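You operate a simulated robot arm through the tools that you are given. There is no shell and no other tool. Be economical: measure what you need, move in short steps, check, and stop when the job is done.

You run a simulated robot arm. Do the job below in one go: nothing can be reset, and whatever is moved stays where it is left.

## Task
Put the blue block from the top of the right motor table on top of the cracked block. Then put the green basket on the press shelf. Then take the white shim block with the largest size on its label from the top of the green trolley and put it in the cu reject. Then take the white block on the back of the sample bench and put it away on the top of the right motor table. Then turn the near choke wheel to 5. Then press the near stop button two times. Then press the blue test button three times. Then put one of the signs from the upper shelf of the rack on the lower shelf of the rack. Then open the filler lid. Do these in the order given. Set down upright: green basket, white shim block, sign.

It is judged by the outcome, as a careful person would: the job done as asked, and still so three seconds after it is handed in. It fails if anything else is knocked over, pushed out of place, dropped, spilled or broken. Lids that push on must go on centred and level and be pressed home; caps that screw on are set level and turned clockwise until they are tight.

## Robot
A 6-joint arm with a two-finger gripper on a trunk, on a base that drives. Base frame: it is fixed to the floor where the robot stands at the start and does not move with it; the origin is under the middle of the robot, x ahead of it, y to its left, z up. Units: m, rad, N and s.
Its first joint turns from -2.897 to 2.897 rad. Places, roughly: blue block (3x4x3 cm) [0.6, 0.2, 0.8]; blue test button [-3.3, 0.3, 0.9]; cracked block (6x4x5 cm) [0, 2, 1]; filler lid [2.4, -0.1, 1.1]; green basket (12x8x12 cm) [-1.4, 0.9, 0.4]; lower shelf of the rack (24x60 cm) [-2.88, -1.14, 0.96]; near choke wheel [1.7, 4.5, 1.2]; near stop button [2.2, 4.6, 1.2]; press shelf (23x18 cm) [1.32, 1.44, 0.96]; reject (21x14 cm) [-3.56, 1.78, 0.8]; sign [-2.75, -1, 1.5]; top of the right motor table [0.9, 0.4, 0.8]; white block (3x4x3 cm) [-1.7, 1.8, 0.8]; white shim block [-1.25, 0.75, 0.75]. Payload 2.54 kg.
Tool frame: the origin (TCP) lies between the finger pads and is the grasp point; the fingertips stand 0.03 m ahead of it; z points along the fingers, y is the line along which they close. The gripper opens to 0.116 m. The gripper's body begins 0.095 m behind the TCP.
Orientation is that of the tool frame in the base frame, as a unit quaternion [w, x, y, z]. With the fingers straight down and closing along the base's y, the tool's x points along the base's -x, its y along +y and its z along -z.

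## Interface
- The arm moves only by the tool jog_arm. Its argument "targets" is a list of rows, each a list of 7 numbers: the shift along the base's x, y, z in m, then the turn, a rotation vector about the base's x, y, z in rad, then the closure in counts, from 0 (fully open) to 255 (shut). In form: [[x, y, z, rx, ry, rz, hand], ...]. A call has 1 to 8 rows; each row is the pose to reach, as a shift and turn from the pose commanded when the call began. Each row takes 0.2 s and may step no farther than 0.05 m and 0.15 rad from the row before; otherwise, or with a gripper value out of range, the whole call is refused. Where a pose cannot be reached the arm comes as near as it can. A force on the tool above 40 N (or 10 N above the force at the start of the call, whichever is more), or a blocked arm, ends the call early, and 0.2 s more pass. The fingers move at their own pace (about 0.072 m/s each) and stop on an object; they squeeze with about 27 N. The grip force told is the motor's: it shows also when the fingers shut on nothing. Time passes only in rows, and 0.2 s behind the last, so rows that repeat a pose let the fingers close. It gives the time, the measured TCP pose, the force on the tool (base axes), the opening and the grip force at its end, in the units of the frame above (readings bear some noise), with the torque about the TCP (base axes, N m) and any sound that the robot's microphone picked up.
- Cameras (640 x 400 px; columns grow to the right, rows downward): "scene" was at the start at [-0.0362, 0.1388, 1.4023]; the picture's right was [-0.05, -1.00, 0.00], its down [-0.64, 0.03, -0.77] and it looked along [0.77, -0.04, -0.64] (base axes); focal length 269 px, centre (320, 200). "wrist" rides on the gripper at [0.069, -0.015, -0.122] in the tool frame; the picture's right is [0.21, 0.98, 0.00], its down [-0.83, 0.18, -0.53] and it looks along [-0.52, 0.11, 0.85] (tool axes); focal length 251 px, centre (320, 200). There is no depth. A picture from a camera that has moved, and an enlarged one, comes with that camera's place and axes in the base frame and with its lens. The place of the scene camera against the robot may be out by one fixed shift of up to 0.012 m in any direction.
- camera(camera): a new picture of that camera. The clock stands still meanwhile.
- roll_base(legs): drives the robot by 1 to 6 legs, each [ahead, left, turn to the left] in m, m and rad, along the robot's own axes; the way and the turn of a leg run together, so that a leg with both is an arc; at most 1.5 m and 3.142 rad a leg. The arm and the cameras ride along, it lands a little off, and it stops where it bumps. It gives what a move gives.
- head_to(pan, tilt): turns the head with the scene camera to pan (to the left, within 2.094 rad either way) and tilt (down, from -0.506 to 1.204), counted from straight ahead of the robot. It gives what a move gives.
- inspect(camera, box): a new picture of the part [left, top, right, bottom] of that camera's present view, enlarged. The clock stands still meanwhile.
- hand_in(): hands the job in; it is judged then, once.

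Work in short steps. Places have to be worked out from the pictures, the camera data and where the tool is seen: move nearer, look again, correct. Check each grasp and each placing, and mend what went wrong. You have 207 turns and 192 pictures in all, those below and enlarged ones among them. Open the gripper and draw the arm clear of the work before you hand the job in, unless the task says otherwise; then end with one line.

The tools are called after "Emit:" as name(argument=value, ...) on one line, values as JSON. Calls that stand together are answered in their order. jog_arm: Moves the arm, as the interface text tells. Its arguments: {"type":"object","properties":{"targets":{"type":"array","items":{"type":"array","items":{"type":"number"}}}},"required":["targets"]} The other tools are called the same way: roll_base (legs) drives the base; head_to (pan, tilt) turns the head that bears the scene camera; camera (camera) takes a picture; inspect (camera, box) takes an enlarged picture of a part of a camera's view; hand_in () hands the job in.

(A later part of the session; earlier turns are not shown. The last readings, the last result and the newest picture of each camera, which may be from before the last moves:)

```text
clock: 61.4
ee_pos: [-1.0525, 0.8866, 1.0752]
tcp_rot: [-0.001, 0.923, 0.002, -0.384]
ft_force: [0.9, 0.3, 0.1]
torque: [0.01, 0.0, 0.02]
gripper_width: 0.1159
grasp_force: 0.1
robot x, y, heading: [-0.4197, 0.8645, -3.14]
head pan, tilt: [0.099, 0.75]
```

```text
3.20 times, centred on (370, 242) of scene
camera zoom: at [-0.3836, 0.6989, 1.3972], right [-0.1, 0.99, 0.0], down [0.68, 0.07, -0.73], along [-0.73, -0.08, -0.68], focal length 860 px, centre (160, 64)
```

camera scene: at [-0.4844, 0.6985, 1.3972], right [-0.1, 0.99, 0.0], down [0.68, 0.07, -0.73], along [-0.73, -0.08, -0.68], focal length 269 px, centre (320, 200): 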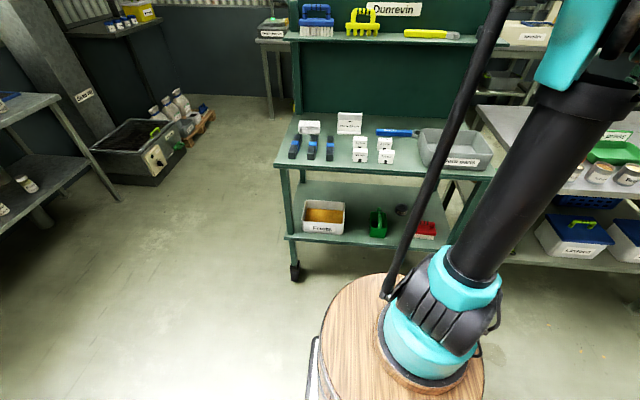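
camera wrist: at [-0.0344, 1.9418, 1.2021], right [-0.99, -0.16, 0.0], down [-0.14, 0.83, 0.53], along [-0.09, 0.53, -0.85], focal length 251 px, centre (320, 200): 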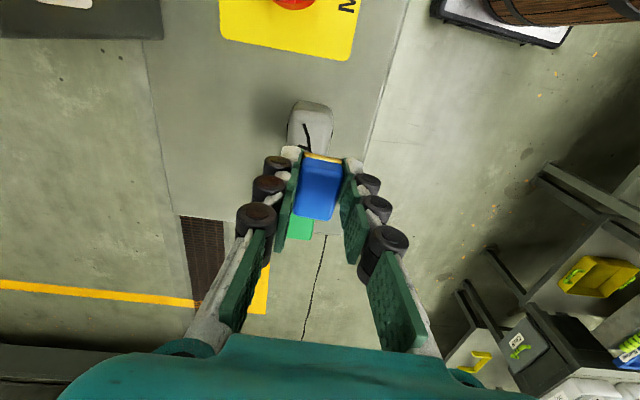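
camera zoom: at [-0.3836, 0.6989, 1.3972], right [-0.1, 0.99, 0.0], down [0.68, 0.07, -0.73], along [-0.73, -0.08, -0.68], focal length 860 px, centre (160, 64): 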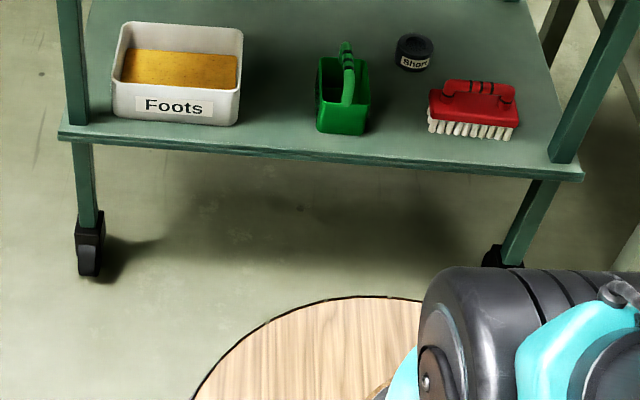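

Two views put the handle top at about (-1.39, 0.878, 0.49). I lower the tilted tool in front of the trolley to z≈0.70 and look.

Emit:
jog_arm(targets=[[-0.012, -0.001, -0.046, 0, 0, 0, 0], [-0.024, -0.002, -0.092, 0, 0, 0, 0], [-0.036, -0.003, -0.138, 0, 0, 0, 0], [-0.048, -0.004, -0.184, 0, 0, 0, 0], [-0.06, -0.005, -0.23, 0, 0, 0, 0], [-0.072, -0.006, -0.276, 0, 0, 0, 0], [-0.084, -0.007, -0.322, 0, 0, 0, 0], [-0.096, -0.008, -0.368, 0, 0, 0, 0]])

Emit:
camera(camera="wrist")

Emit:
camera(camera="scene")

```text
clock: 63.2
ee_pos: [-1.1824, 0.8777, 0.7856]
tcp_rot: [-0.001, 0.924, 0.001, -0.382]
ft_force: [0.2, -0.5, 0.4]
torque: [-0.02, -0.01, 0.01]
gripper_width: 0.1158
grasp_force: 0.0
out of reach, approached as far as the arm can: row 6, 7, 8
robot x, y, heading: [-0.4216, 0.8649, -3.139]
head pan, tilt: [0.099, 0.75]
```

```text
154 pictures are left
camera wrist: at [-1.0482, 0.8936, 0.8219], right [0.15, -0.98, -0.16], down [-0.21, -0.19, 0.96], along [-0.97, -0.12, -0.23], focal length 251 px, centre (320, 200)
```

wrist: 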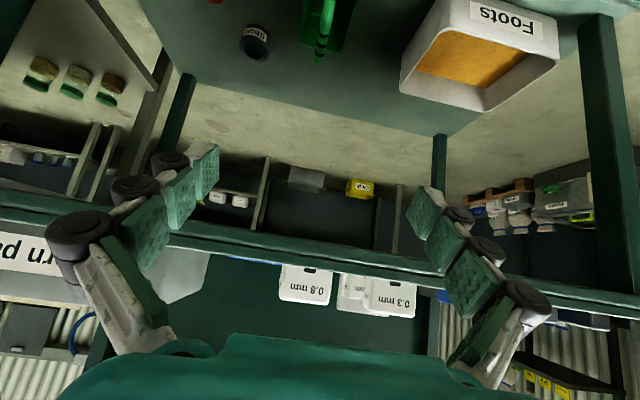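

```text
153 pictures are left
camera scene: at [-0.3832, 0.699, 1.3972], right [-0.1, 0.99, 0.0], down [0.68, 0.07, -0.73], along [-0.73, -0.08, -0.68], focal length 269 px, centre (320, 200)
```

scene: 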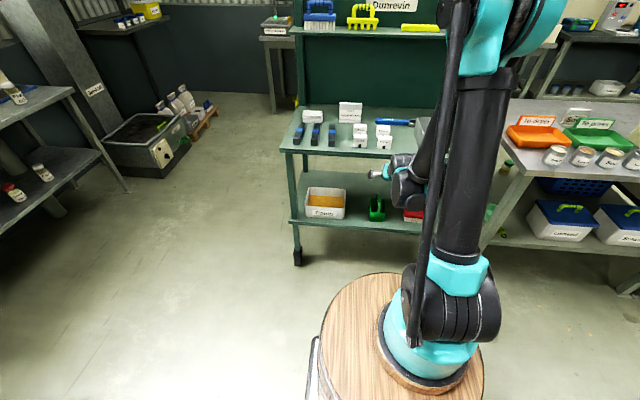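

The pose is inside the arm's inner limit; I raise slightly, back up the base 0.22 m and try again.

Emit:
jog_arm(targets=[[0.03, 0, 0.04, 0, 0, 0, 0]])

Emit:
roll_base(legs=[[-0.22, 0, 0]])

Emit:
jog_arm(targets=[[-0.03, 0, -0.03, 0, 0, 0, 0], [-0.06, 0, -0.06, 0, 0, 0, 0], [-0.09, 0, -0.09, 0, 0, 0, 0], [-0.12, 0, -0.12, 0, 0, 0, 0], [-0.15, 0, -0.15, 0, 0, 0, 0], [-0.18, 0, -0.18, 0, 0, 0, 0]])

Emit:
camera(camera="wrist")

```text
clock: 63.6
ee_pos: [-1.1538, 0.8779, 0.8263]
tcp_rot: [-0.001, 0.924, 0.001, -0.383]
ft_force: [-0.2, -0.1, 0.3]
torque: [-0.04, -0.05, -0.06]
gripper_width: 0.1158
grasp_force: 0.1
robot x, y, heading: [-0.4196, 0.8655, -3.138]
head pan, tilt: [0.099, 0.75]
```

```text
clock: 65.3
ee_pos: [-0.9366, 0.8795, 0.8246]
tcp_rot: [-0.001, 0.924, 0.003, -0.383]
ft_force: [-0.8, -0.5, 0.4]
torque: [-0.01, -0.01, -0.01]
gripper_width: 0.1159
grasp_force: 0.0
robot x, y, heading: [-0.2013, 0.8645, -3.133]
head pan, tilt: [0.099, 0.75]
```

```text
clock: 66.7
ee_pos: [-1.1291, 0.8789, 0.6534]
tcp_rot: [-0.001, 0.924, 0.002, -0.382]
ft_force: [0.2, 0.0, 0.2]
torque: [0.02, 0.01, 0.0]
gripper_width: 0.1159
grasp_force: 0.0
out of reach, approached as far as the arm can: row 3, 4, 5, 6
robot x, y, heading: [-0.2012, 0.8663, -3.142]
head pan, tilt: [0.099, 0.75]
```

```text
152 pictures are left
camera wrist: at [-0.9945, 0.8937, 0.6919], right [0.15, -0.98, -0.16], down [-0.21, -0.19, 0.96], along [-0.97, -0.12, -0.23], focal length 251 px, centre (320, 200)
```

wrist: 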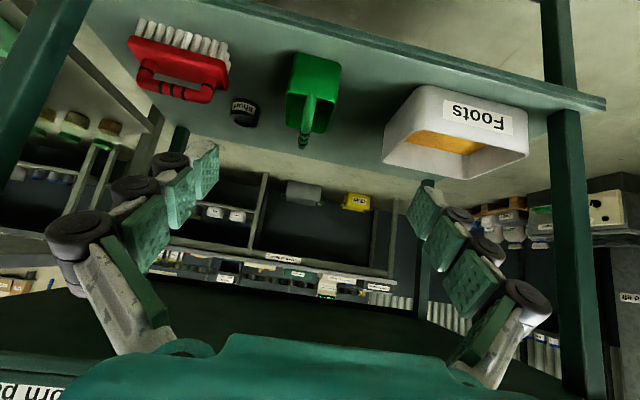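

Handle appears at y≈0.89, apex z≈0.50. I narrow the gripper to ~0.06 and advance outward-and-down to a pre-grasp.

Emit:
jog_arm(targets=[[-0.04, 0.003, -0.01, 0, 0, 0, 123], [-0.08, 0.006, -0.035, 0, 0, 0, 123], [-0.12, 0.009, -0.06, 0, 0, 0, 123], [-0.16, 0.01, -0.085, 0, 0, 0, 123]])

Emit:
camera(camera="wrist")

Emit:
camera(camera="scene")

```text
clock: 67.7
ee_pos: [-1.2911, 0.8878, 0.5724]
tcp_rot: [-0.001, 0.924, 0.002, -0.384]
ft_force: [0.7, 0.8, -0.1]
torque: [0.05, 0.02, 0.01]
gripper_width: 0.0602
grasp_force: 0.1
robot x, y, heading: [-0.2067, 0.862, -3.133]
head pan, tilt: [0.099, 0.75]
```

```text
151 pictures are left
camera wrist: at [-1.156, 0.902, 0.6089], right [0.15, -0.98, -0.16], down [-0.21, -0.19, 0.96], along [-0.97, -0.12, -0.23], focal length 251 px, centre (320, 200)
```

wrist: 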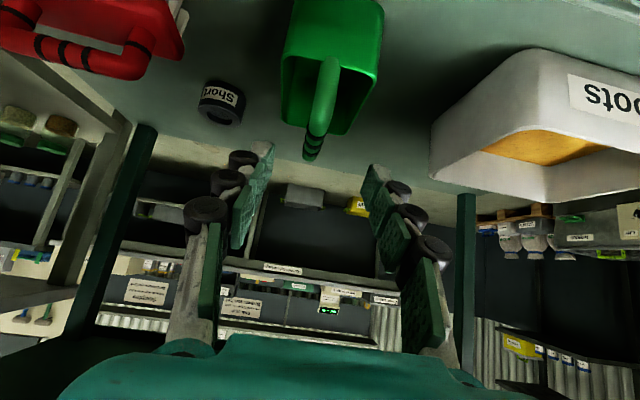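

```text
150 pictures are left
camera scene: at [-0.167, 0.6999, 1.3972], right [-0.1, 0.99, 0.0], down [0.68, 0.07, -0.73], along [-0.73, -0.08, -0.68], focal length 269 px, centre (320, 200)
```

scene: 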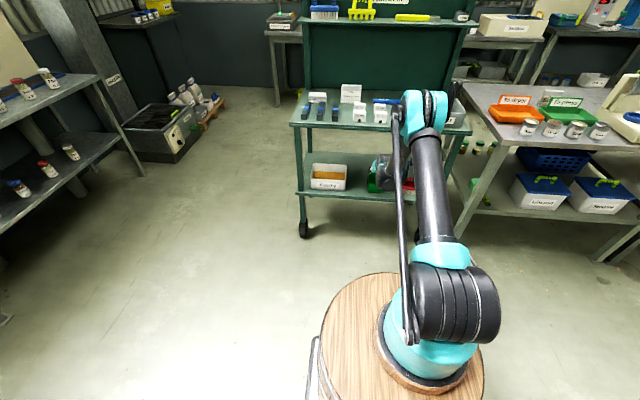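

Handle apex at about (-1.39, 0.89, 0.505). I advance the remaining (-0.10, 0, -0.077) in guarded steps.

Emit:
jog_arm(targets=[[-0.03, 0.001, -0.023, 0, 0, 0, 123], [-0.06, 0.002, -0.046, 0, 0, 0, 123], [-0.08, 0.002, -0.062, 0, 0, 0, 123]])

Emit:
camera(camera="wrist")

Emit:
inspect(camera="scene", box=[280, 80, 480, 205])

```text
clock: 68.5
ee_pos: [-1.3706, 0.8904, 0.5079]
tcp_rot: [0.0, 0.924, 0.003, -0.382]
ft_force: [-0.7, 0.7, 0.9]
torque: [-0.03, 0.0, 0.0]
gripper_width: 0.0603
grasp_force: 0.0
robot x, y, heading: [-0.2036, 0.8654, -3.138]
head pan, tilt: [0.099, 0.75]
```

```text
149 pictures are left
camera wrist: at [-1.2365, 0.9052, 0.5444], right [0.15, -0.98, -0.16], down [-0.21, -0.19, 0.96], along [-0.97, -0.12, -0.23], focal length 251 px, centre (320, 200)
```

wrist: 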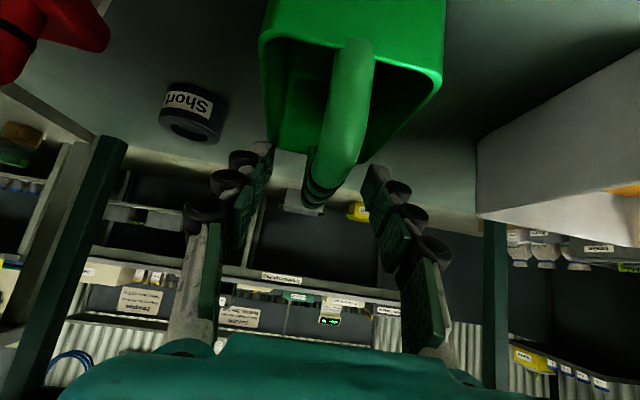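

```text
3.20 times, centred on (380, 142) of scene
camera zoom: at [-0.1671, 0.6999, 1.3972], right [-0.1, 0.99, 0.0], down [0.68, 0.07, -0.73], along [-0.73, -0.08, -0.68], focal length 860 px, centre (128, 384)
```

zoom: 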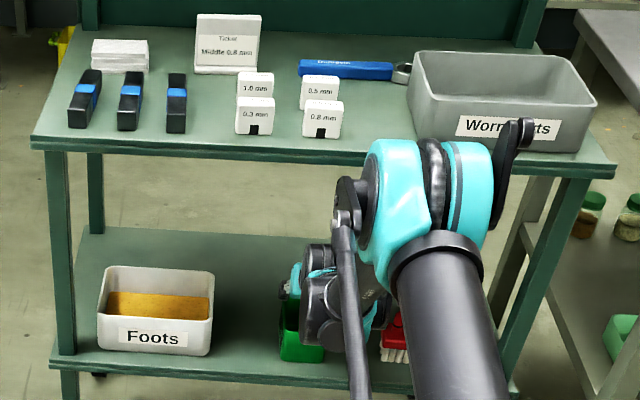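

Nearly there; final 2 cm and close.

Emit:
jog_arm(targets=[[-0.015, 0, -0.014, 0, 0, 0, 123], [-0.015, 0, -0.014, 0, 0, 0, 255], [-0.015, 0, -0.014, 0, 0, 0, 255], [-0.015, 0, -0.014, 0, 0, 0, 255]])

Emit:
camera(camera="wrist")

```text
clock: 69.5
ee_pos: [-1.3733, 0.8913, 0.5048]
tcp_rot: [-0.001, 0.924, 0.002, -0.383]
ft_force: [0.1, 0.5, 0.6]
torque: [0.0, 0.05, -0.03]
gripper_width: 0.0143
grasp_force: 27.3
out of reach, approached as far as the arm can: row 1, 2, 3, 4
robot x, y, heading: [-0.2018, 0.8654, -3.14]
head pan, tilt: [0.099, 0.75]
```

```text
147 pictures are left
camera wrist: at [-1.2392, 0.9059, 0.5426], right [0.15, -0.98, -0.16], down [-0.21, -0.19, 0.96], along [-0.97, -0.12, -0.23], focal length 251 px, centre (320, 200)
```

wrist: 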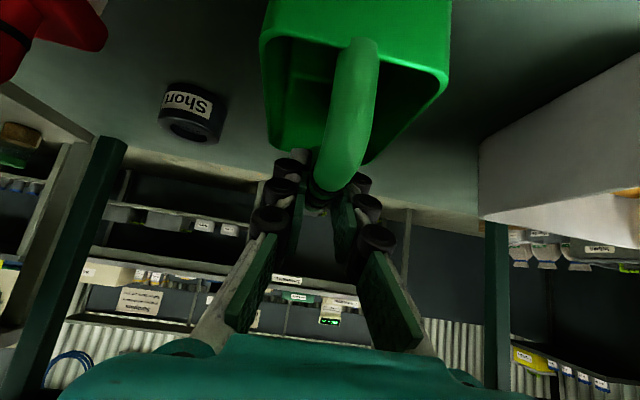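

Handle gripped (0.0143 m). Lift 3 cm and draw it out.

Emit:
jog_arm(targets=[[0.0, 0, 0.015, 0, 0, 0, 255], [0.0, 0, 0.03, 0, 0, 0, 255], [0.03, 0, 0.035, 0, 0, 0, 255]])

Emit:
camera(camera="wrist")

```text
clock: 70.3
ee_pos: [-1.3444, 0.8902, 0.5401]
tcp_rot: [-0.001, 0.924, 0.002, -0.382]
ft_force: [-0.1, 0.2, -2.1]
torque: [0.0, 0.02, 0.0]
gripper_width: 0.0145
grasp_force: 26.8
robot x, y, heading: [-0.205, 0.8632, -3.131]
head pan, tilt: [0.099, 0.75]
```

```text
146 pictures are left
camera wrist: at [-1.2092, 0.9051, 0.5783], right [0.15, -0.98, -0.16], down [-0.21, -0.19, 0.96], along [-0.97, -0.12, -0.23], focal length 251 px, centre (320, 200)
```

wrist: 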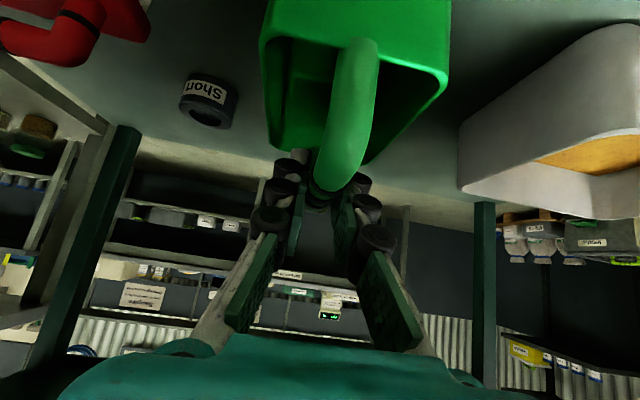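

Basket is held. I retract along the reverse path, then back the base a little and raise.

Emit:
jog_arm(targets=[[0.04, 0, 0.014, 0, 0, 0, 255], [0.08, 0, 0.035, 0, 0, 0, 255], [0.12, 0, 0.06, 0, 0, 0, 255], [0.15, 0, 0.08, 0, 0, 0, 255]])

Emit:
roll_base(legs=[[-0.17, 0, 0]])

Emit:
jog_arm(targets=[[0, 0, 0.045, 0, 0, 0, 255], [0, 0, 0.09, 0, 0, 0, 255], [0.01, 0, 0.135, 0, 0, 0, 255], [0.03, 0, 0.18, 0, 0, 0, 255], [0.05, 0, 0.225, 0, 0, 0, 255], [0.07, 0, 0.27, 0, 0, 0, 255], [0.09, 0, 0.315, 0, 0, 0, 255], [0.12, 0, 0.35, 0, 0, 0, 255]])

Emit:
camera(camera="scene")

```text
clock: 71.3
ee_pos: [-1.1941, 0.8882, 0.6211]
tcp_rot: [-0.001, 0.924, 0.002, -0.383]
ft_force: [0.6, -0.1, -2.4]
torque: [0.02, -0.01, -0.01]
gripper_width: 0.0144
grasp_force: 26.7
robot x, y, heading: [-0.204, 0.8656, -3.133]
head pan, tilt: [0.099, 0.75]
```

```text
clock: 72.7
ee_pos: [-1.0275, 0.8893, 0.6205]
tcp_rot: [-0.001, 0.924, 0.002, -0.383]
ft_force: [0.6, -0.1, -0.8]
torque: [0.02, -0.02, 0.02]
gripper_width: 0.0144
grasp_force: 27.0
robot x, y, heading: [-0.0394, 0.864, -3.14]
head pan, tilt: [0.099, 0.75]
```

```text
clock: 74.5
ee_pos: [-0.9074, 0.8909, 0.972]
tcp_rot: [-0.001, 0.924, 0.002, -0.383]
ft_force: [-0.9, 0.0, -1.8]
torque: [0.0, 0.0, 0.0]
gripper_width: 0.0143
grasp_force: 27.4
robot x, y, heading: [-0.0366, 0.8671, -3.138]
head pan, tilt: [0.099, 0.75]
```

```text
145 pictures are left
camera scene: at [-0.0005, 0.7007, 1.3972], right [-0.1, 0.99, 0.0], down [0.68, 0.07, -0.73], along [-0.73, -0.08, -0.68], focal length 269 px, centre (320, 200)
```

scene: 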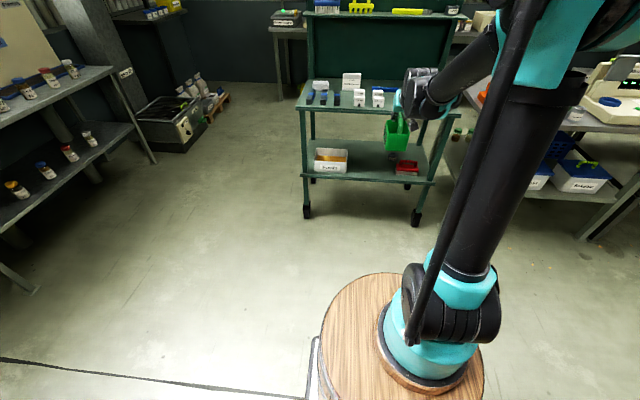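

Basket is out and upright. I retract and raise the arm before turning around toward the press.

Emit:
jog_arm(targets=[[0.025, -0.003, 0.035, 0, 0, 0, 255], [0.05, -0.006, 0.07, 0, 0, 0, 255], [0.075, -0.009, 0.105, 0, 0, 0, 255], [0.1, -0.012, 0.14, 0, 0, 0, 255], [0.13, -0.015, 0.175, 0, 0, 0, 255], [0.16, -0.018, 0.21, 0, 0, 0, 255], [0.19, -0.02, 0.245, 0, 0, 0, 255], [0.22, -0.02, 0.28, 0, 0, 0, 255]])

Emit:
roll_base(legs=[[0.08, 0, 0], [0, 0, 1.57], [0, 0, 1.57]])

Emit:
head_to(pan=0.35, tilt=0.45)

Emit:
camera(camera="scene")

```text
clock: 76.3
ee_pos: [-0.6891, 0.8679, 1.2508]
tcp_rot: [-0.001, 0.924, 0.002, -0.383]
ft_force: [-0.9, -0.7, -2.3]
torque: [0.01, 0.01, 0.02]
gripper_width: 0.0145
grasp_force: 27.1
robot x, y, heading: [-0.0343, 0.8675, -3.14]
head pan, tilt: [0.099, 0.75]
```

```text
clock: 85.1
ee_pos: [0.5365, 0.8942, 1.2503]
tcp_rot: [0.383, -0.025, 0.924, 0.009]
ft_force: [-0.7, -0.3, -1.4]
torque: [0.01, 0.03, -0.01]
gripper_width: 0.0143
grasp_force: 27.0
robot x, y, heading: [-0.1156, 0.8679, 0.057]
head pan, tilt: [0.099, 0.75]
```

```text
clock: 85.9
ee_pos: [0.5356, 0.8945, 1.2507]
tcp_rot: [0.383, -0.025, 0.923, 0.009]
ft_force: [-0.8, 0.9, -1.7]
torque: [0.01, -0.02, 0.0]
gripper_width: 0.0143
grasp_force: 27.1
robot x, y, heading: [-0.1178, 0.8659, 0.055]
head pan, tilt: [0.351, 0.45]
```

```text
144 pictures are left
camera scene: at [-0.1598, 1.0378, 1.4236], right [0.39, -0.92, 0.0], down [-0.4, -0.17, -0.9], along [0.83, 0.35, -0.44], focal length 269 px, centre (320, 200)
```

scene: 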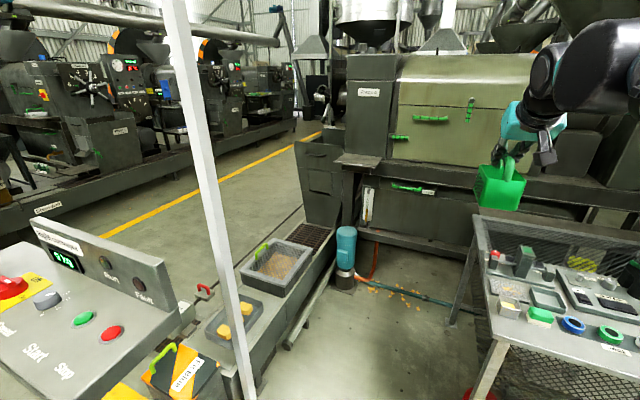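

The small shelf is at the left end of the press, pixel ~(362,162). Enlarging it.

Emit:
inspect(camera="scene", box=[310, 125, 430, 200])

Emit:
roll_base(legs=[[0.0, 0.25, 0], [0.38, 0, 0]])

Emit:
head_to(pan=0.35, tilt=0.45)

Emit:
camera(camera="scene")

```text
5.33 times, centred on (370, 162) of scene
camera zoom: at [-0.1598, 1.0378, 1.4236], right [0.39, -0.92, 0.0], down [-0.4, -0.17, -0.9], along [0.83, 0.35, -0.44], focal length 1432 px, centre (53, 400)
```

zoom: 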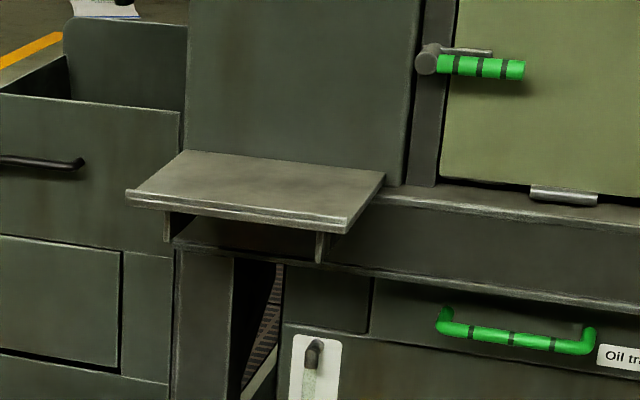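

```text
clock: 89.7
ee_pos: [0.8996, 1.169, 1.2512]
tcp_rot: [0.383, -0.026, 0.923, 0.009]
ft_force: [0.2, 0.2, -2.5]
torque: [-0.03, -0.03, 0.01]
gripper_width: 0.0144
grasp_force: 27.4
robot x, y, heading: [0.2488, 1.1398, 0.055]
head pan, tilt: [0.351, 0.45]
```

```text
clock: 90.3
ee_pos: [0.9005, 1.1686, 1.2507]
tcp_rot: [0.382, -0.027, 0.924, 0.008]
ft_force: [-0.3, -0.1, -2.1]
torque: [0.03, -0.01, 0.0]
gripper_width: 0.0143
grasp_force: 27.3
robot x, y, heading: [0.2508, 1.1379, 0.063]
head pan, tilt: [0.351, 0.45]
```

```text
142 pictures are left
camera scene: at [0.2037, 1.3084, 1.4237], right [0.4, -0.92, 0.0], down [-0.4, -0.17, -0.9], along [0.83, 0.36, -0.44], focal length 269 px, centre (320, 200)
```

scene: 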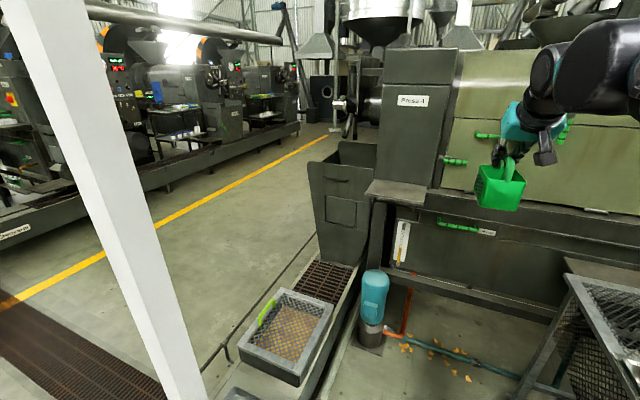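

Emit:
inspect(camera="scene", box=[340, 155, 460, 230])

```text
5.33 times, centred on (400, 192) of scene
camera zoom: at [0.2037, 1.3084, 1.4237], right [0.4, -0.92, 0.0], down [-0.4, -0.17, -0.9], along [0.83, 0.36, -0.44], focal length 1432 px, centre (-107, 240)
```

zoom: 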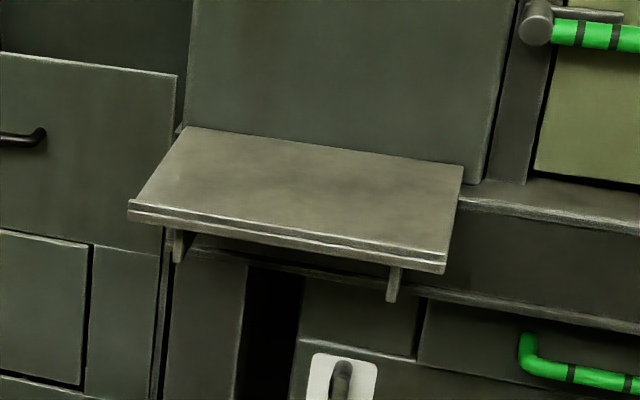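

Shelf top spans x 1.21–1.39, y 1.31–1.545 at z≈0.96. I move the basket toward (1.27,1.43) at height.

Emit:
jog_arm(targets=[[0.035, 0.03, 0, 0, 0, 0, 255], [0.07, 0.06, 0, 0, 0, 0, 255], [0.105, 0.09, 0, 0, 0, 0, 255], [0.14, 0.12, 0, 0, 0, 0, 255], [0.175, 0.15, 0, 0, 0, 0, 255], [0.21, 0.18, 0, 0, 0, 0, 255], [0.24, 0.215, 0, 0, 0, 0, 255], [0.27, 0.25, 0, 0, 0, 0, 255]])

Emit:
camera(camera="scene")

Emit:
camera(camera="wrist")

```text
clock: 92.1
ee_pos: [1.1688, 1.4176, 1.249]
tcp_rot: [0.383, -0.025, 0.924, 0.009]
ft_force: [0.3, 0.0, -1.0]
torque: [0.0, -0.02, 0.08]
gripper_width: 0.0145
grasp_force: 27.3
robot x, y, heading: [0.2495, 1.1349, 0.055]
head pan, tilt: [0.351, 0.45]
```

```text
140 pictures are left
camera scene: at [0.2033, 1.3081, 1.4237], right [0.4, -0.92, 0.0], down [-0.4, -0.17, -0.9], along [0.83, 0.36, -0.43], focal length 269 px, centre (320, 200)
```

scene: 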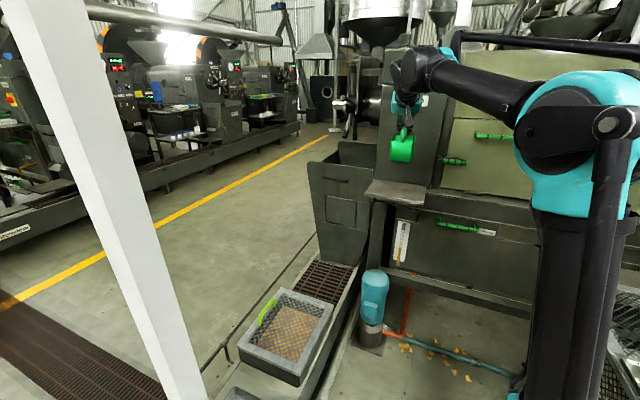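

```text
139 pictures are left
camera wrist: at [1.034, 1.395, 1.2868], right [-0.2, 0.97, -0.16], down [0.2, 0.2, 0.96], along [0.96, 0.17, -0.23], focal length 251 px, centre (320, 200)
```

wrist: 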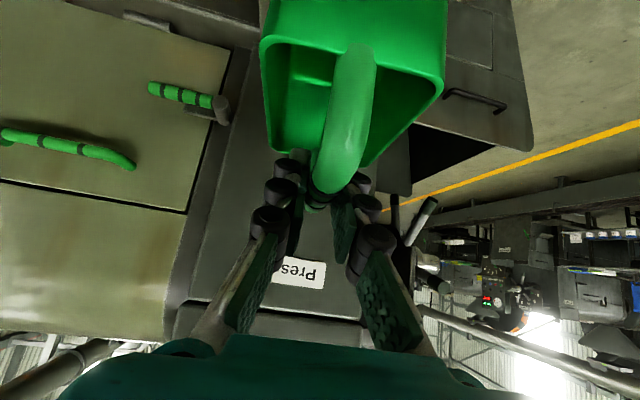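

Continue to above the shelf and descend to z≈1.12.

Emit:
jog_arm(targets=[[0.045, 0.006, 0, 0, 0, 0, 255], [0.088, 0.01, 0, 0, 0, 0, 255], [0.088, 0.01, -0.045, 0, 0, 0, 255], [0.088, 0.01, -0.09, 0, 0, 0, 255], [0.088, 0.01, -0.12, 0, 0, 0, 255]])

Emit:
inspect(camera="scene", box=[340, 110, 480, 210])

```text
clock: 93.3
ee_pos: [1.2571, 1.4276, 1.1307]
tcp_rot: [0.382, -0.026, 0.924, 0.009]
ft_force: [-0.3, -0.3, -1.3]
torque: [0.03, -0.01, -0.01]
gripper_width: 0.0141
grasp_force: 26.8
robot x, y, heading: [0.2514, 1.1355, 0.061]
head pan, tilt: [0.351, 0.45]
```

```text
4.00 times, centred on (410, 160) of scene
camera zoom: at [0.2036, 1.3084, 1.4236], right [0.4, -0.92, 0.0], down [-0.4, -0.17, -0.9], along [0.83, 0.36, -0.44], focal length 1074 px, centre (-40, 360)
```

zoom: 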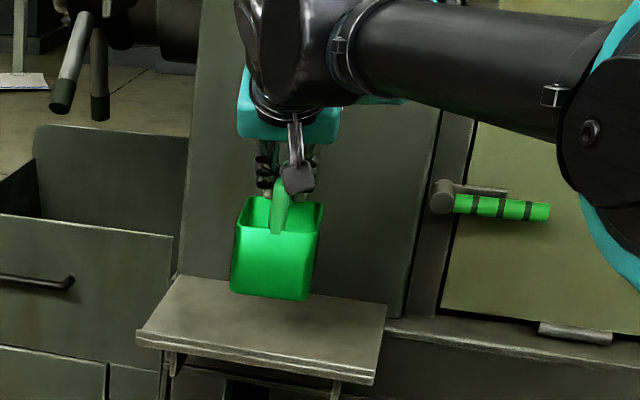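

I shift back 1.5 cm to keep the basket off the wall, then lower gently until contact.

Emit:
jog_arm(targets=[[-0.017, 0, -0.012, 0, 0, 0, 255], [-0.017, 0, -0.02, 0, 0, 0, 255], [-0.017, 0, -0.025, 0, 0, 0, 255], [-0.017, 0, -0.03, 0, 0, 0, 255]])

Emit:
inspect(camera="scene", box=[340, 110, 480, 210])

```text
clock: 94.3
ee_pos: [1.242, 1.4268, 1.1004]
tcp_rot: [0.383, -0.026, 0.923, 0.009]
ft_force: [0.5, 0.1, -1.3]
torque: [0.01, -0.02, -0.02]
gripper_width: 0.0142
grasp_force: 27.4
robot x, y, heading: [0.2487, 1.1341, 0.059]
head pan, tilt: [0.351, 0.45]
```

```text
4.00 times, centred on (410, 160) of scene
camera zoom: at [0.2037, 1.3085, 1.4236], right [0.4, -0.92, 0.0], down [-0.4, -0.17, -0.9], along [0.83, 0.36, -0.44], focal length 1074 px, centre (-40, 360)
```

zoom: 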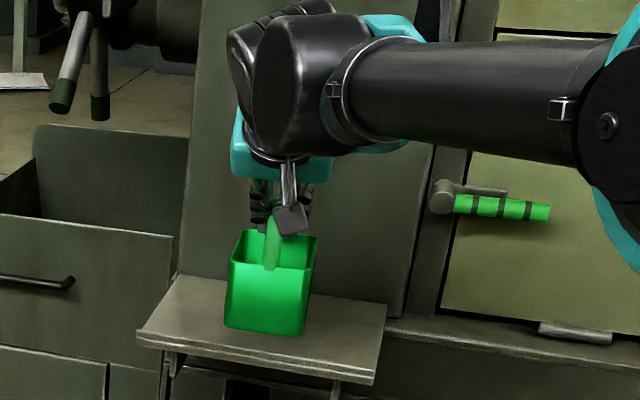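

Not touching yet; a few more mm at a time.

Emit:
jog_arm(targets=[[0, 0, -0.003, 0, 0, 0, 255], [0, 0, -0.006, 0, 0, 0, 255], [0, 0, -0.009, 0, 0, 0, 255], [0, 0, -0.012, 0, 0, 0, 255]])

Emit:
inspect(camera="scene", box=[340, 110, 480, 210])

```text
clock: 95.3
ee_pos: [1.2405, 1.4275, 1.0896]
tcp_rot: [0.382, -0.026, 0.924, 0.009]
ft_force: [-0.3, 0.0, -2.2]
torque: [0.01, -0.03, 0.02]
gripper_width: 0.0141
grasp_force: 27.1
robot x, y, heading: [0.2506, 1.1367, 0.057]
head pan, tilt: [0.351, 0.45]
```

```text
4.00 times, centred on (410, 160) of scene
camera zoom: at [0.2037, 1.3085, 1.4236], right [0.4, -0.92, 0.0], down [-0.4, -0.17, -0.9], along [0.83, 0.36, -0.44], focal length 1074 px, centre (-40, 360)
```

zoom: 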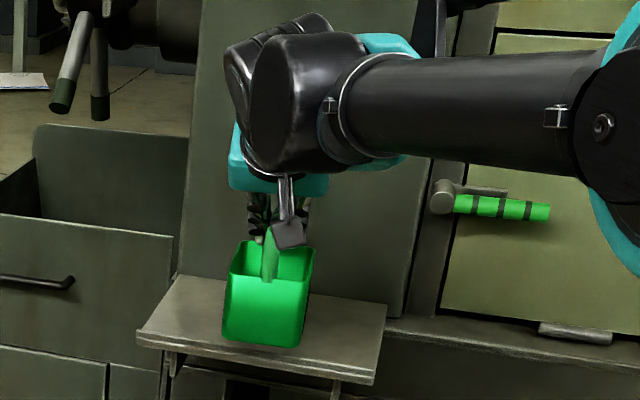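

Emit:
jog_arm(targets=[[0, 0, -0.003, 0, 0, 0, 255], [0, 0, -0.006, 0, 0, 0, 255], [0, 0, -0.009, 0, 0, 0, 255], [0, 0, -0.012, 0, 0, 0, 255]])

Emit:
inspect(camera="scene", box=[340, 110, 480, 210])

```text
clock: 96.3
ee_pos: [1.2411, 1.4289, 1.0766]
tcp_rot: [0.383, -0.026, 0.923, 0.009]
ft_force: [0.0, 0.3, -1.1]
torque: [0.01, -0.03, -0.03]
gripper_width: 0.0144
grasp_force: 27.1
robot x, y, heading: [0.2511, 1.1359, 0.06]
head pan, tilt: [0.351, 0.45]
```

```text
4.00 times, centred on (410, 160) of scene
camera zoom: at [0.2037, 1.3085, 1.4236], right [0.4, -0.92, 0.0], down [-0.4, -0.17, -0.9], along [0.83, 0.36, -0.44], focal length 1074 px, centre (-40, 360)
```

zoom: 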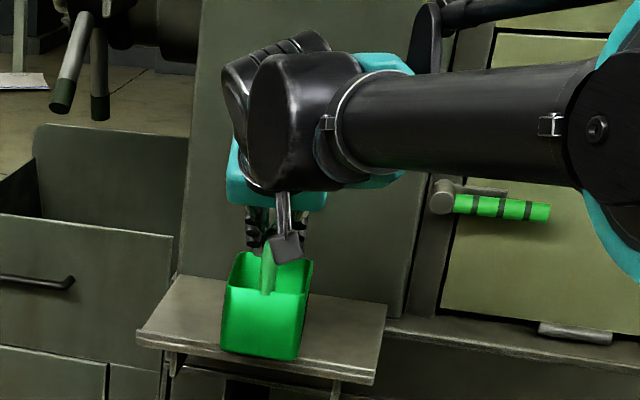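

The basket's front is close to the shelf's front edge and there is no contact yet, so the shelf is lower/farther than I figured. I move 3.5 cm inward.

Emit:
jog_arm(targets=[[0.0, 0, 0.01, 0, 0, 0, 255], [0.02, 0, 0.01, 0, 0, 0, 255], [0.038, 0.002, 0.006, 0, 0, 0, 255]])

Emit:
inspect(camera="scene", box=[340, 110, 480, 210])

Emit:
inspect(camera="wrist", box=[200, 0, 520, 200])

```text
clock: 97.1
ee_pos: [1.2789, 1.4312, 1.0832]
tcp_rot: [0.382, -0.027, 0.924, 0.01]
ft_force: [0.2, 0.1, -1.3]
torque: [0.02, 0.0, 0.01]
gripper_width: 0.0147
grasp_force: 27.3
robot x, y, heading: [0.2483, 1.1383, 0.059]
head pan, tilt: [0.351, 0.45]
```

```text
4.00 times, centred on (410, 160) of scene
camera zoom: at [0.2035, 1.3084, 1.4236], right [0.4, -0.92, 0.0], down [-0.4, -0.17, -0.9], along [0.83, 0.36, -0.44], focal length 1074 px, centre (-40, 360)
```

zoom: 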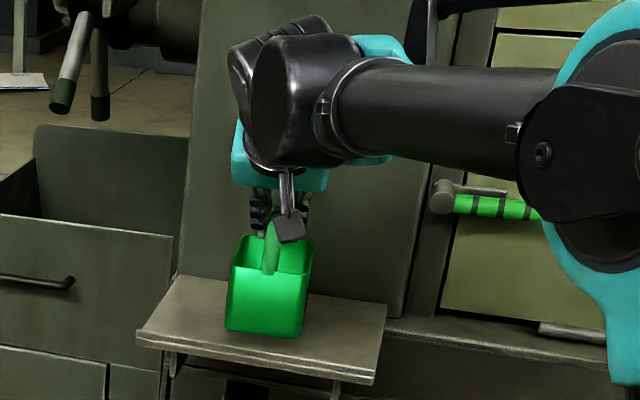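

```text
2.00 times, centred on (360, 100) of wrist
camera zoom: at [1.1444, 1.4085, 1.1197], right [-0.21, 0.97, -0.16], down [0.2, 0.2, 0.96], along [0.96, 0.17, -0.23], focal length 503 px, centre (240, 400)
```

zoom: 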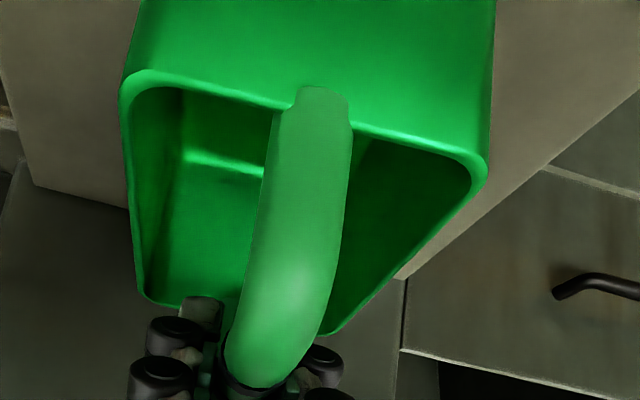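

Wrist view shows the shelf's back edge at x≈1.42, so the basket (now ~1.25–1.37) is well on it. Lowering.

Emit:
jog_arm(targets=[[0.004, 0, -0.004, 0, 0, 0, 255], [0.008, 0, -0.008, 0, 0, 0, 255], [0.008, 0, -0.011, 0, 0, 0, 255], [0.008, 0, -0.014, 0, 0, 0, 255], [0.008, 0, -0.017, 0, 0, 0, 255], [0.008, 0, -0.02, 0, 0, 0, 255]])

```text
clock: 98.5
ee_pos: [1.2873, 1.4292, 1.0637]
tcp_rot: [0.383, -0.027, 0.923, 0.009]
ft_force: [2.4, -0.3, 10.2]
torque: [-0.01, 0.48, 0.05]
gripper_width: 0.0143
grasp_force: 26.5
robot x, y, heading: [0.2491, 1.1335, 0.059]
head pan, tilt: [0.351, 0.45]
```

Contact (10 N). Ease off 1 mm and open.

Emit:
jog_arm(targets=[[0, 0, 0.001, 0, 0, 0, 215], [0, 0, 0.001, 0, 0, 0, 180], [0, 0, 0.001, 0, 0, 0, 140], [0, 0, 0.001, 0, 0, 0, 130]])

Emit:
camera(camera="wrist")

Emit:
inspect(camera="scene", box=[340, 110, 480, 210])

```text
clock: 99.5
ee_pos: [1.2868, 1.4301, 1.0627]
tcp_rot: [0.382, -0.027, 0.924, 0.009]
ft_force: [-0.1, 0.2, 0.6]
torque: [0.02, 0.02, 0.02]
gripper_width: 0.0569
grasp_force: 0.0
robot x, y, heading: [0.2503, 1.1367, 0.059]
head pan, tilt: [0.351, 0.45]
```

```text
132 pictures are left
camera wrist: at [1.1525, 1.4069, 1.1003], right [-0.21, 0.97, -0.16], down [0.2, 0.2, 0.96], along [0.96, 0.17, -0.23], focal length 251 px, centre (320, 200)
```

wrist: 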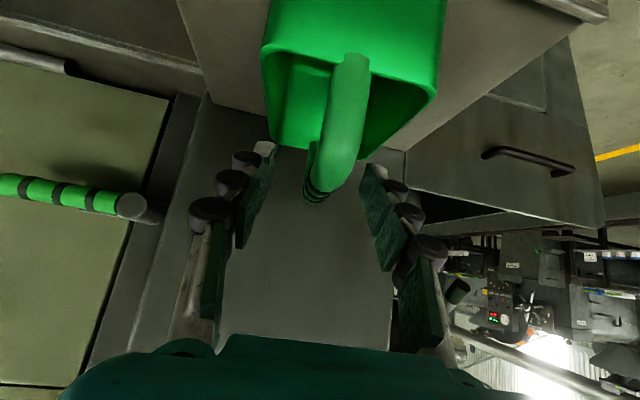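

```text
4.00 times, centred on (410, 160) of scene
camera zoom: at [0.2037, 1.3085, 1.4236], right [0.4, -0.92, 0.0], down [-0.4, -0.17, -0.9], along [0.83, 0.36, -0.44], focal length 1074 px, centre (-40, 360)
```

zoom: 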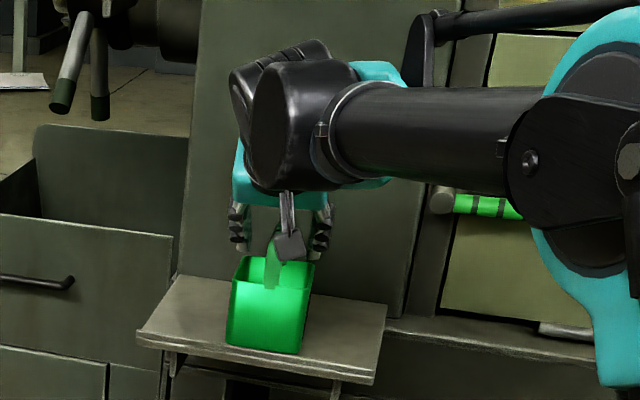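

Basket stands free. Retreat back-and-up along the tool axis and look.

Emit:
jog_arm(targets=[[-0.03, 0, 0.03, 0, 0, 0, 130], [-0.06, 0, 0.06, 0, 0, 0, 130], [-0.09, 0, 0.09, 0, 0, 0, 100], [-0.12, -0.02, 0.12, 0, 0, 0, 0], [-0.155, -0.05, 0.14, 0, 0, 0, 0], [-0.19, -0.08, 0.15, 0, 0, 0, 0], [-0.225, -0.11, 0.15, 0, 0, 0, 0], [-0.26, -0.14, 0.15, 0, 0, 0, 0]])

Emit:
camera(camera="wrist")

Emit:
inspect(camera="scene", box=[340, 110, 480, 210])

```text
refused: row 5 steps farther than a row can; nothing moved
```

```text
130 pictures are left
camera wrist: at [1.1525, 1.4069, 1.1003], right [-0.21, 0.97, -0.16], down [0.2, 0.2, 0.96], along [0.96, 0.17, -0.23], focal length 251 px, centre (320, 200)
```

wrist: 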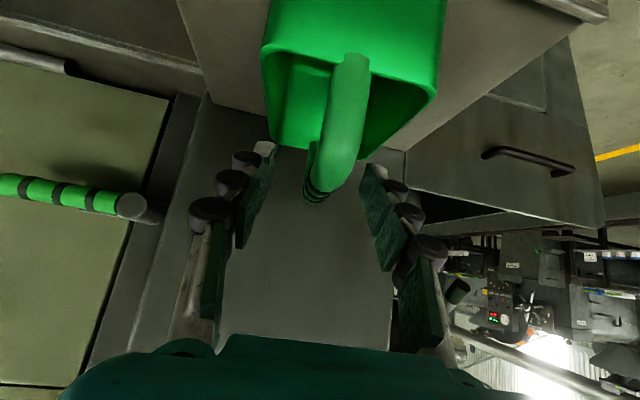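

```text
4.00 times, centred on (410, 160) of scene
camera zoom: at [0.2037, 1.3085, 1.4236], right [0.4, -0.92, 0.0], down [-0.4, -0.17, -0.9], along [0.83, 0.36, -0.44], focal length 1074 px, centre (-40, 360)
```

zoom: 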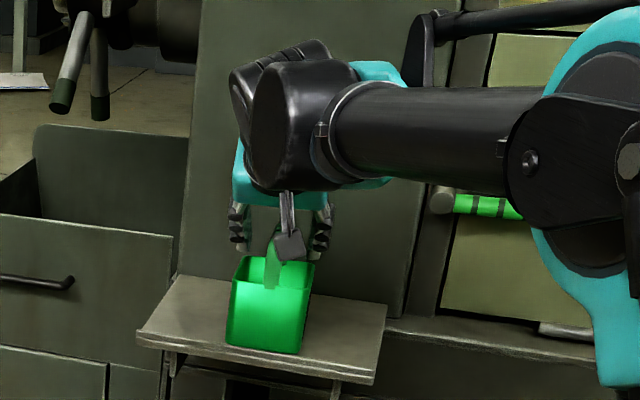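

Repeat the retreat with legal steps.

Emit:
jog_arm(targets=[[-0.03, 0, 0.03, 0, 0, 0, 130], [-0.06, 0, 0.06, 0, 0, 0, 130], [-0.09, 0, 0.09, 0, 0, 0, 130], [-0.12, -0.01, 0.12, 0, 0, 0, 60], [-0.155, -0.035, 0.13, 0, 0, 0, 0], [-0.19, -0.06, 0.14, 0, 0, 0, 0], [-0.225, -0.085, 0.15, 0, 0, 0, 0], [-0.26, -0.11, 0.16, 0, 0, 0, 0]])

Emit:
inspect(camera="scene", box=[340, 110, 480, 210])

```text
clock: 101.3
ee_pos: [1.026, 1.3192, 1.2245]
tcp_rot: [0.383, -0.027, 0.923, 0.009]
ft_force: [0.5, 1.0, -0.9]
torque: [-0.04, 0.02, -0.02]
gripper_width: 0.1162
grasp_force: 0.1
robot x, y, heading: [0.2512, 1.1381, 0.056]
head pan, tilt: [0.351, 0.45]
```

```text
4.00 times, centred on (410, 160) of scene
camera zoom: at [0.2041, 1.3087, 1.4236], right [0.4, -0.92, 0.0], down [-0.4, -0.17, -0.9], along [0.83, 0.36, -0.44], focal length 1074 px, centre (-40, 360)
```

zoom: 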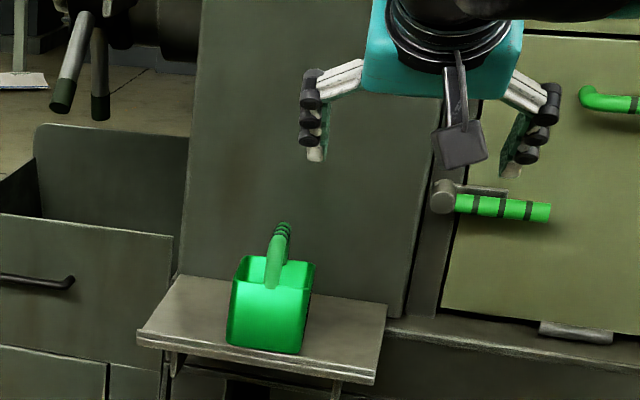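

Basket placed. Now restore the tool to pointing down and retract the arm, then drive toward the trolley.

Emit:
jog_arm(targets=[[-0.02, -0.018, 0, -0.006, 0.1, 0, 0], [-0.04, -0.036, 0, -0.011, 0.2, 0, 0], [-0.06, -0.054, 0, -0.017, 0.3, 0, 0], [-0.085, -0.072, 0, -0.023, 0.4, 0, 0], [-0.11, -0.09, 0, -0.028, 0.5, 0, 0], [-0.135, -0.108, 0, -0.034, 0.6, 0, 0], [-0.16, -0.126, 0, -0.04, 0.7, 0, 0], [-0.185, -0.145, 0, -0.045, 0.783, 0, 0]])

Emit:
roll_base(legs=[[-0.37, 0, 0], [0, -0.27, 0], [0, 0, -1.54], [0, 0, -1.6]])

Emit:
head_to(pan=0.0, tilt=0.6)

Emit:
camera(camera="scene")

```text
clock: 103.1
ee_pos: [0.842, 1.1755, 1.2248]
tcp_rot: [0.0, -0.031, 1.0, -0.003]
ft_force: [-1.0, 0.5, 1.5]
torque: [0.01, -0.04, 0.01]
gripper_width: 0.116
grasp_force: 0.1
robot x, y, heading: [0.2486, 1.1355, 0.057]
head pan, tilt: [0.351, 0.45]
```

```text
clock: 114.6
ee_pos: [-0.6893, 0.8054, 1.2246]
tcp_rot: [-0.002, 1.0, 0.031, -0.001]
ft_force: [-0.1, 0.7, 0.2]
torque: [-0.03, -0.01, 0.0]
gripper_width: 0.1161
grasp_force: 0.2
robot x, y, heading: [-0.0975, 0.8446, -3.079]
head pan, tilt: [0.351, 0.45]
```

```text
clock: 115.4
ee_pos: [-0.6892, 0.8062, 1.2246]
tcp_rot: [-0.002, 1.0, 0.03, 0.0]
ft_force: [-0.5, 0.1, -0.1]
torque: [-0.02, 0.0, 0.0]
gripper_width: 0.1163
grasp_force: 0.1
robot x, y, heading: [-0.0921, 0.8488, -3.077]
head pan, tilt: [0.0, 0.6]
```

```text
127 pictures are left
camera scene: at [-0.0578, 0.6912, 1.4101], right [-0.06, 1.0, 0.0], down [0.56, 0.03, -0.83], along [-0.82, -0.05, -0.56], focal length 269 px, centre (320, 200)
```

scene: 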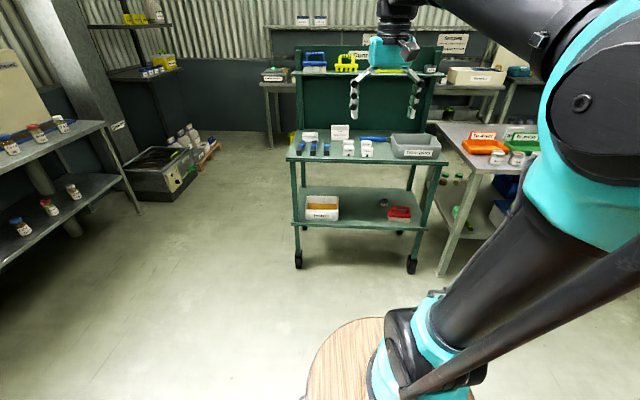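

Robot faces the trolley. I move to about (-0.51, 0.77) so the shims are 0.9 m away.

Emit:
roll_base(legs=[[0, 0, -0.064], [0.42, 0.08, 0]])

Emit:
head_to(pan=0.0, tilt=0.55)

Emit:
inspect(camera="scene", box=[250, 120, 490, 270])

Emit:
camera(camera="wrist")

```text
clock: 118.5
ee_pos: [-1.1094, 0.761, 1.2231]
tcp_rot: [-0.002, 1.0, 0.0, -0.001]
ft_force: [0.2, -0.6, 0.1]
torque: [-0.03, 0.01, 0.01]
gripper_width: 0.1159
grasp_force: 0.0
robot x, y, heading: [-0.515, 0.7655, 3.141]
head pan, tilt: [0.0, 0.6]
```

```text
clock: 119.1
ee_pos: [-1.111, 0.7606, 1.2249]
tcp_rot: [-0.002, 1.0, 0.0, -0.001]
ft_force: [0.0, 0.5, -0.1]
torque: [-0.02, -0.05, 0.02]
gripper_width: 0.1159
grasp_force: 0.0
robot x, y, heading: [-0.5154, 0.7633, 3.135]
head pan, tilt: [0.0, 0.55]
```

```text
2.67 times, centred on (370, 195) of scene
camera zoom: at [-0.488, 0.6094, 1.4146], right [0.0, 1.0, 0.0], down [0.52, 0.0, -0.85], along [-0.85, 0.0, -0.52], focal length 716 px, centre (187, 213)
```

zoom: 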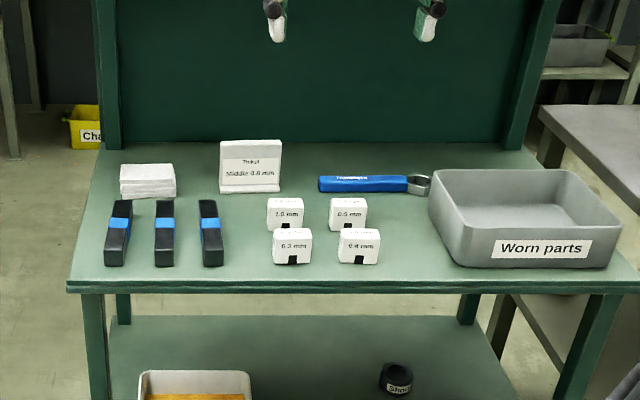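

```text
125 pictures are left
camera wrist: at [-1.0411, 0.776, 1.3456], right [0.22, -0.98, 0.0], down [-0.82, -0.18, 0.53], along [-0.52, -0.11, -0.85], focal length 251 px, centre (320, 200)
```

wrist: 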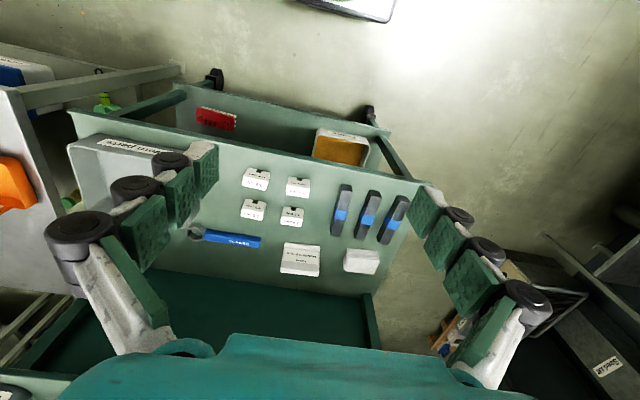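

Emit:
inspect(camera="scene", box=[340, 185, 400, 225])

Emit:
inspect(camera="wrist", box=[220, 150, 340, 240])

```text
10.00 times, centred on (370, 205) of scene
camera zoom: at [-0.488, 0.6094, 1.4146], right [0.0, 1.0, 0.0], down [0.52, 0.0, -0.85], along [-0.85, 0.0, -0.52], focal length 2686 px, centre (-180, 150)
```

zoom: 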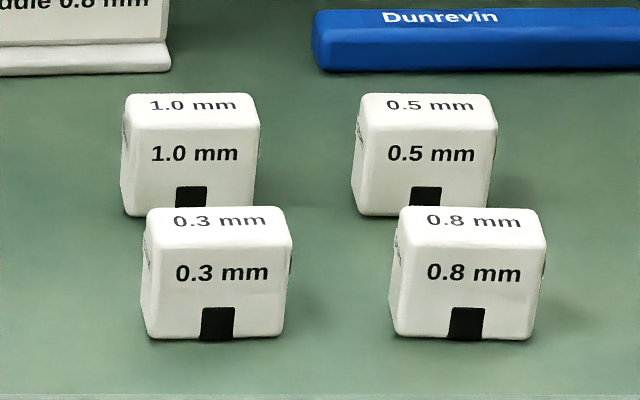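

```text
4.44 times, centred on (280, 195) of wrist
camera zoom: at [-1.0411, 0.776, 1.3456], right [0.22, -0.98, 0.0], down [-0.82, -0.18, 0.53], along [-0.52, -0.11, -0.85], focal length 1118 px, centre (498, 222)
```

zoom: 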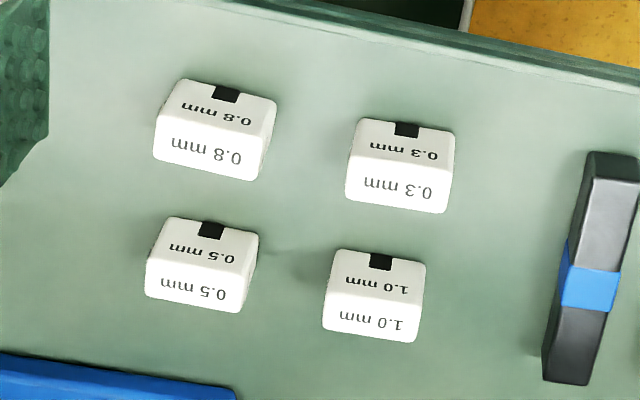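

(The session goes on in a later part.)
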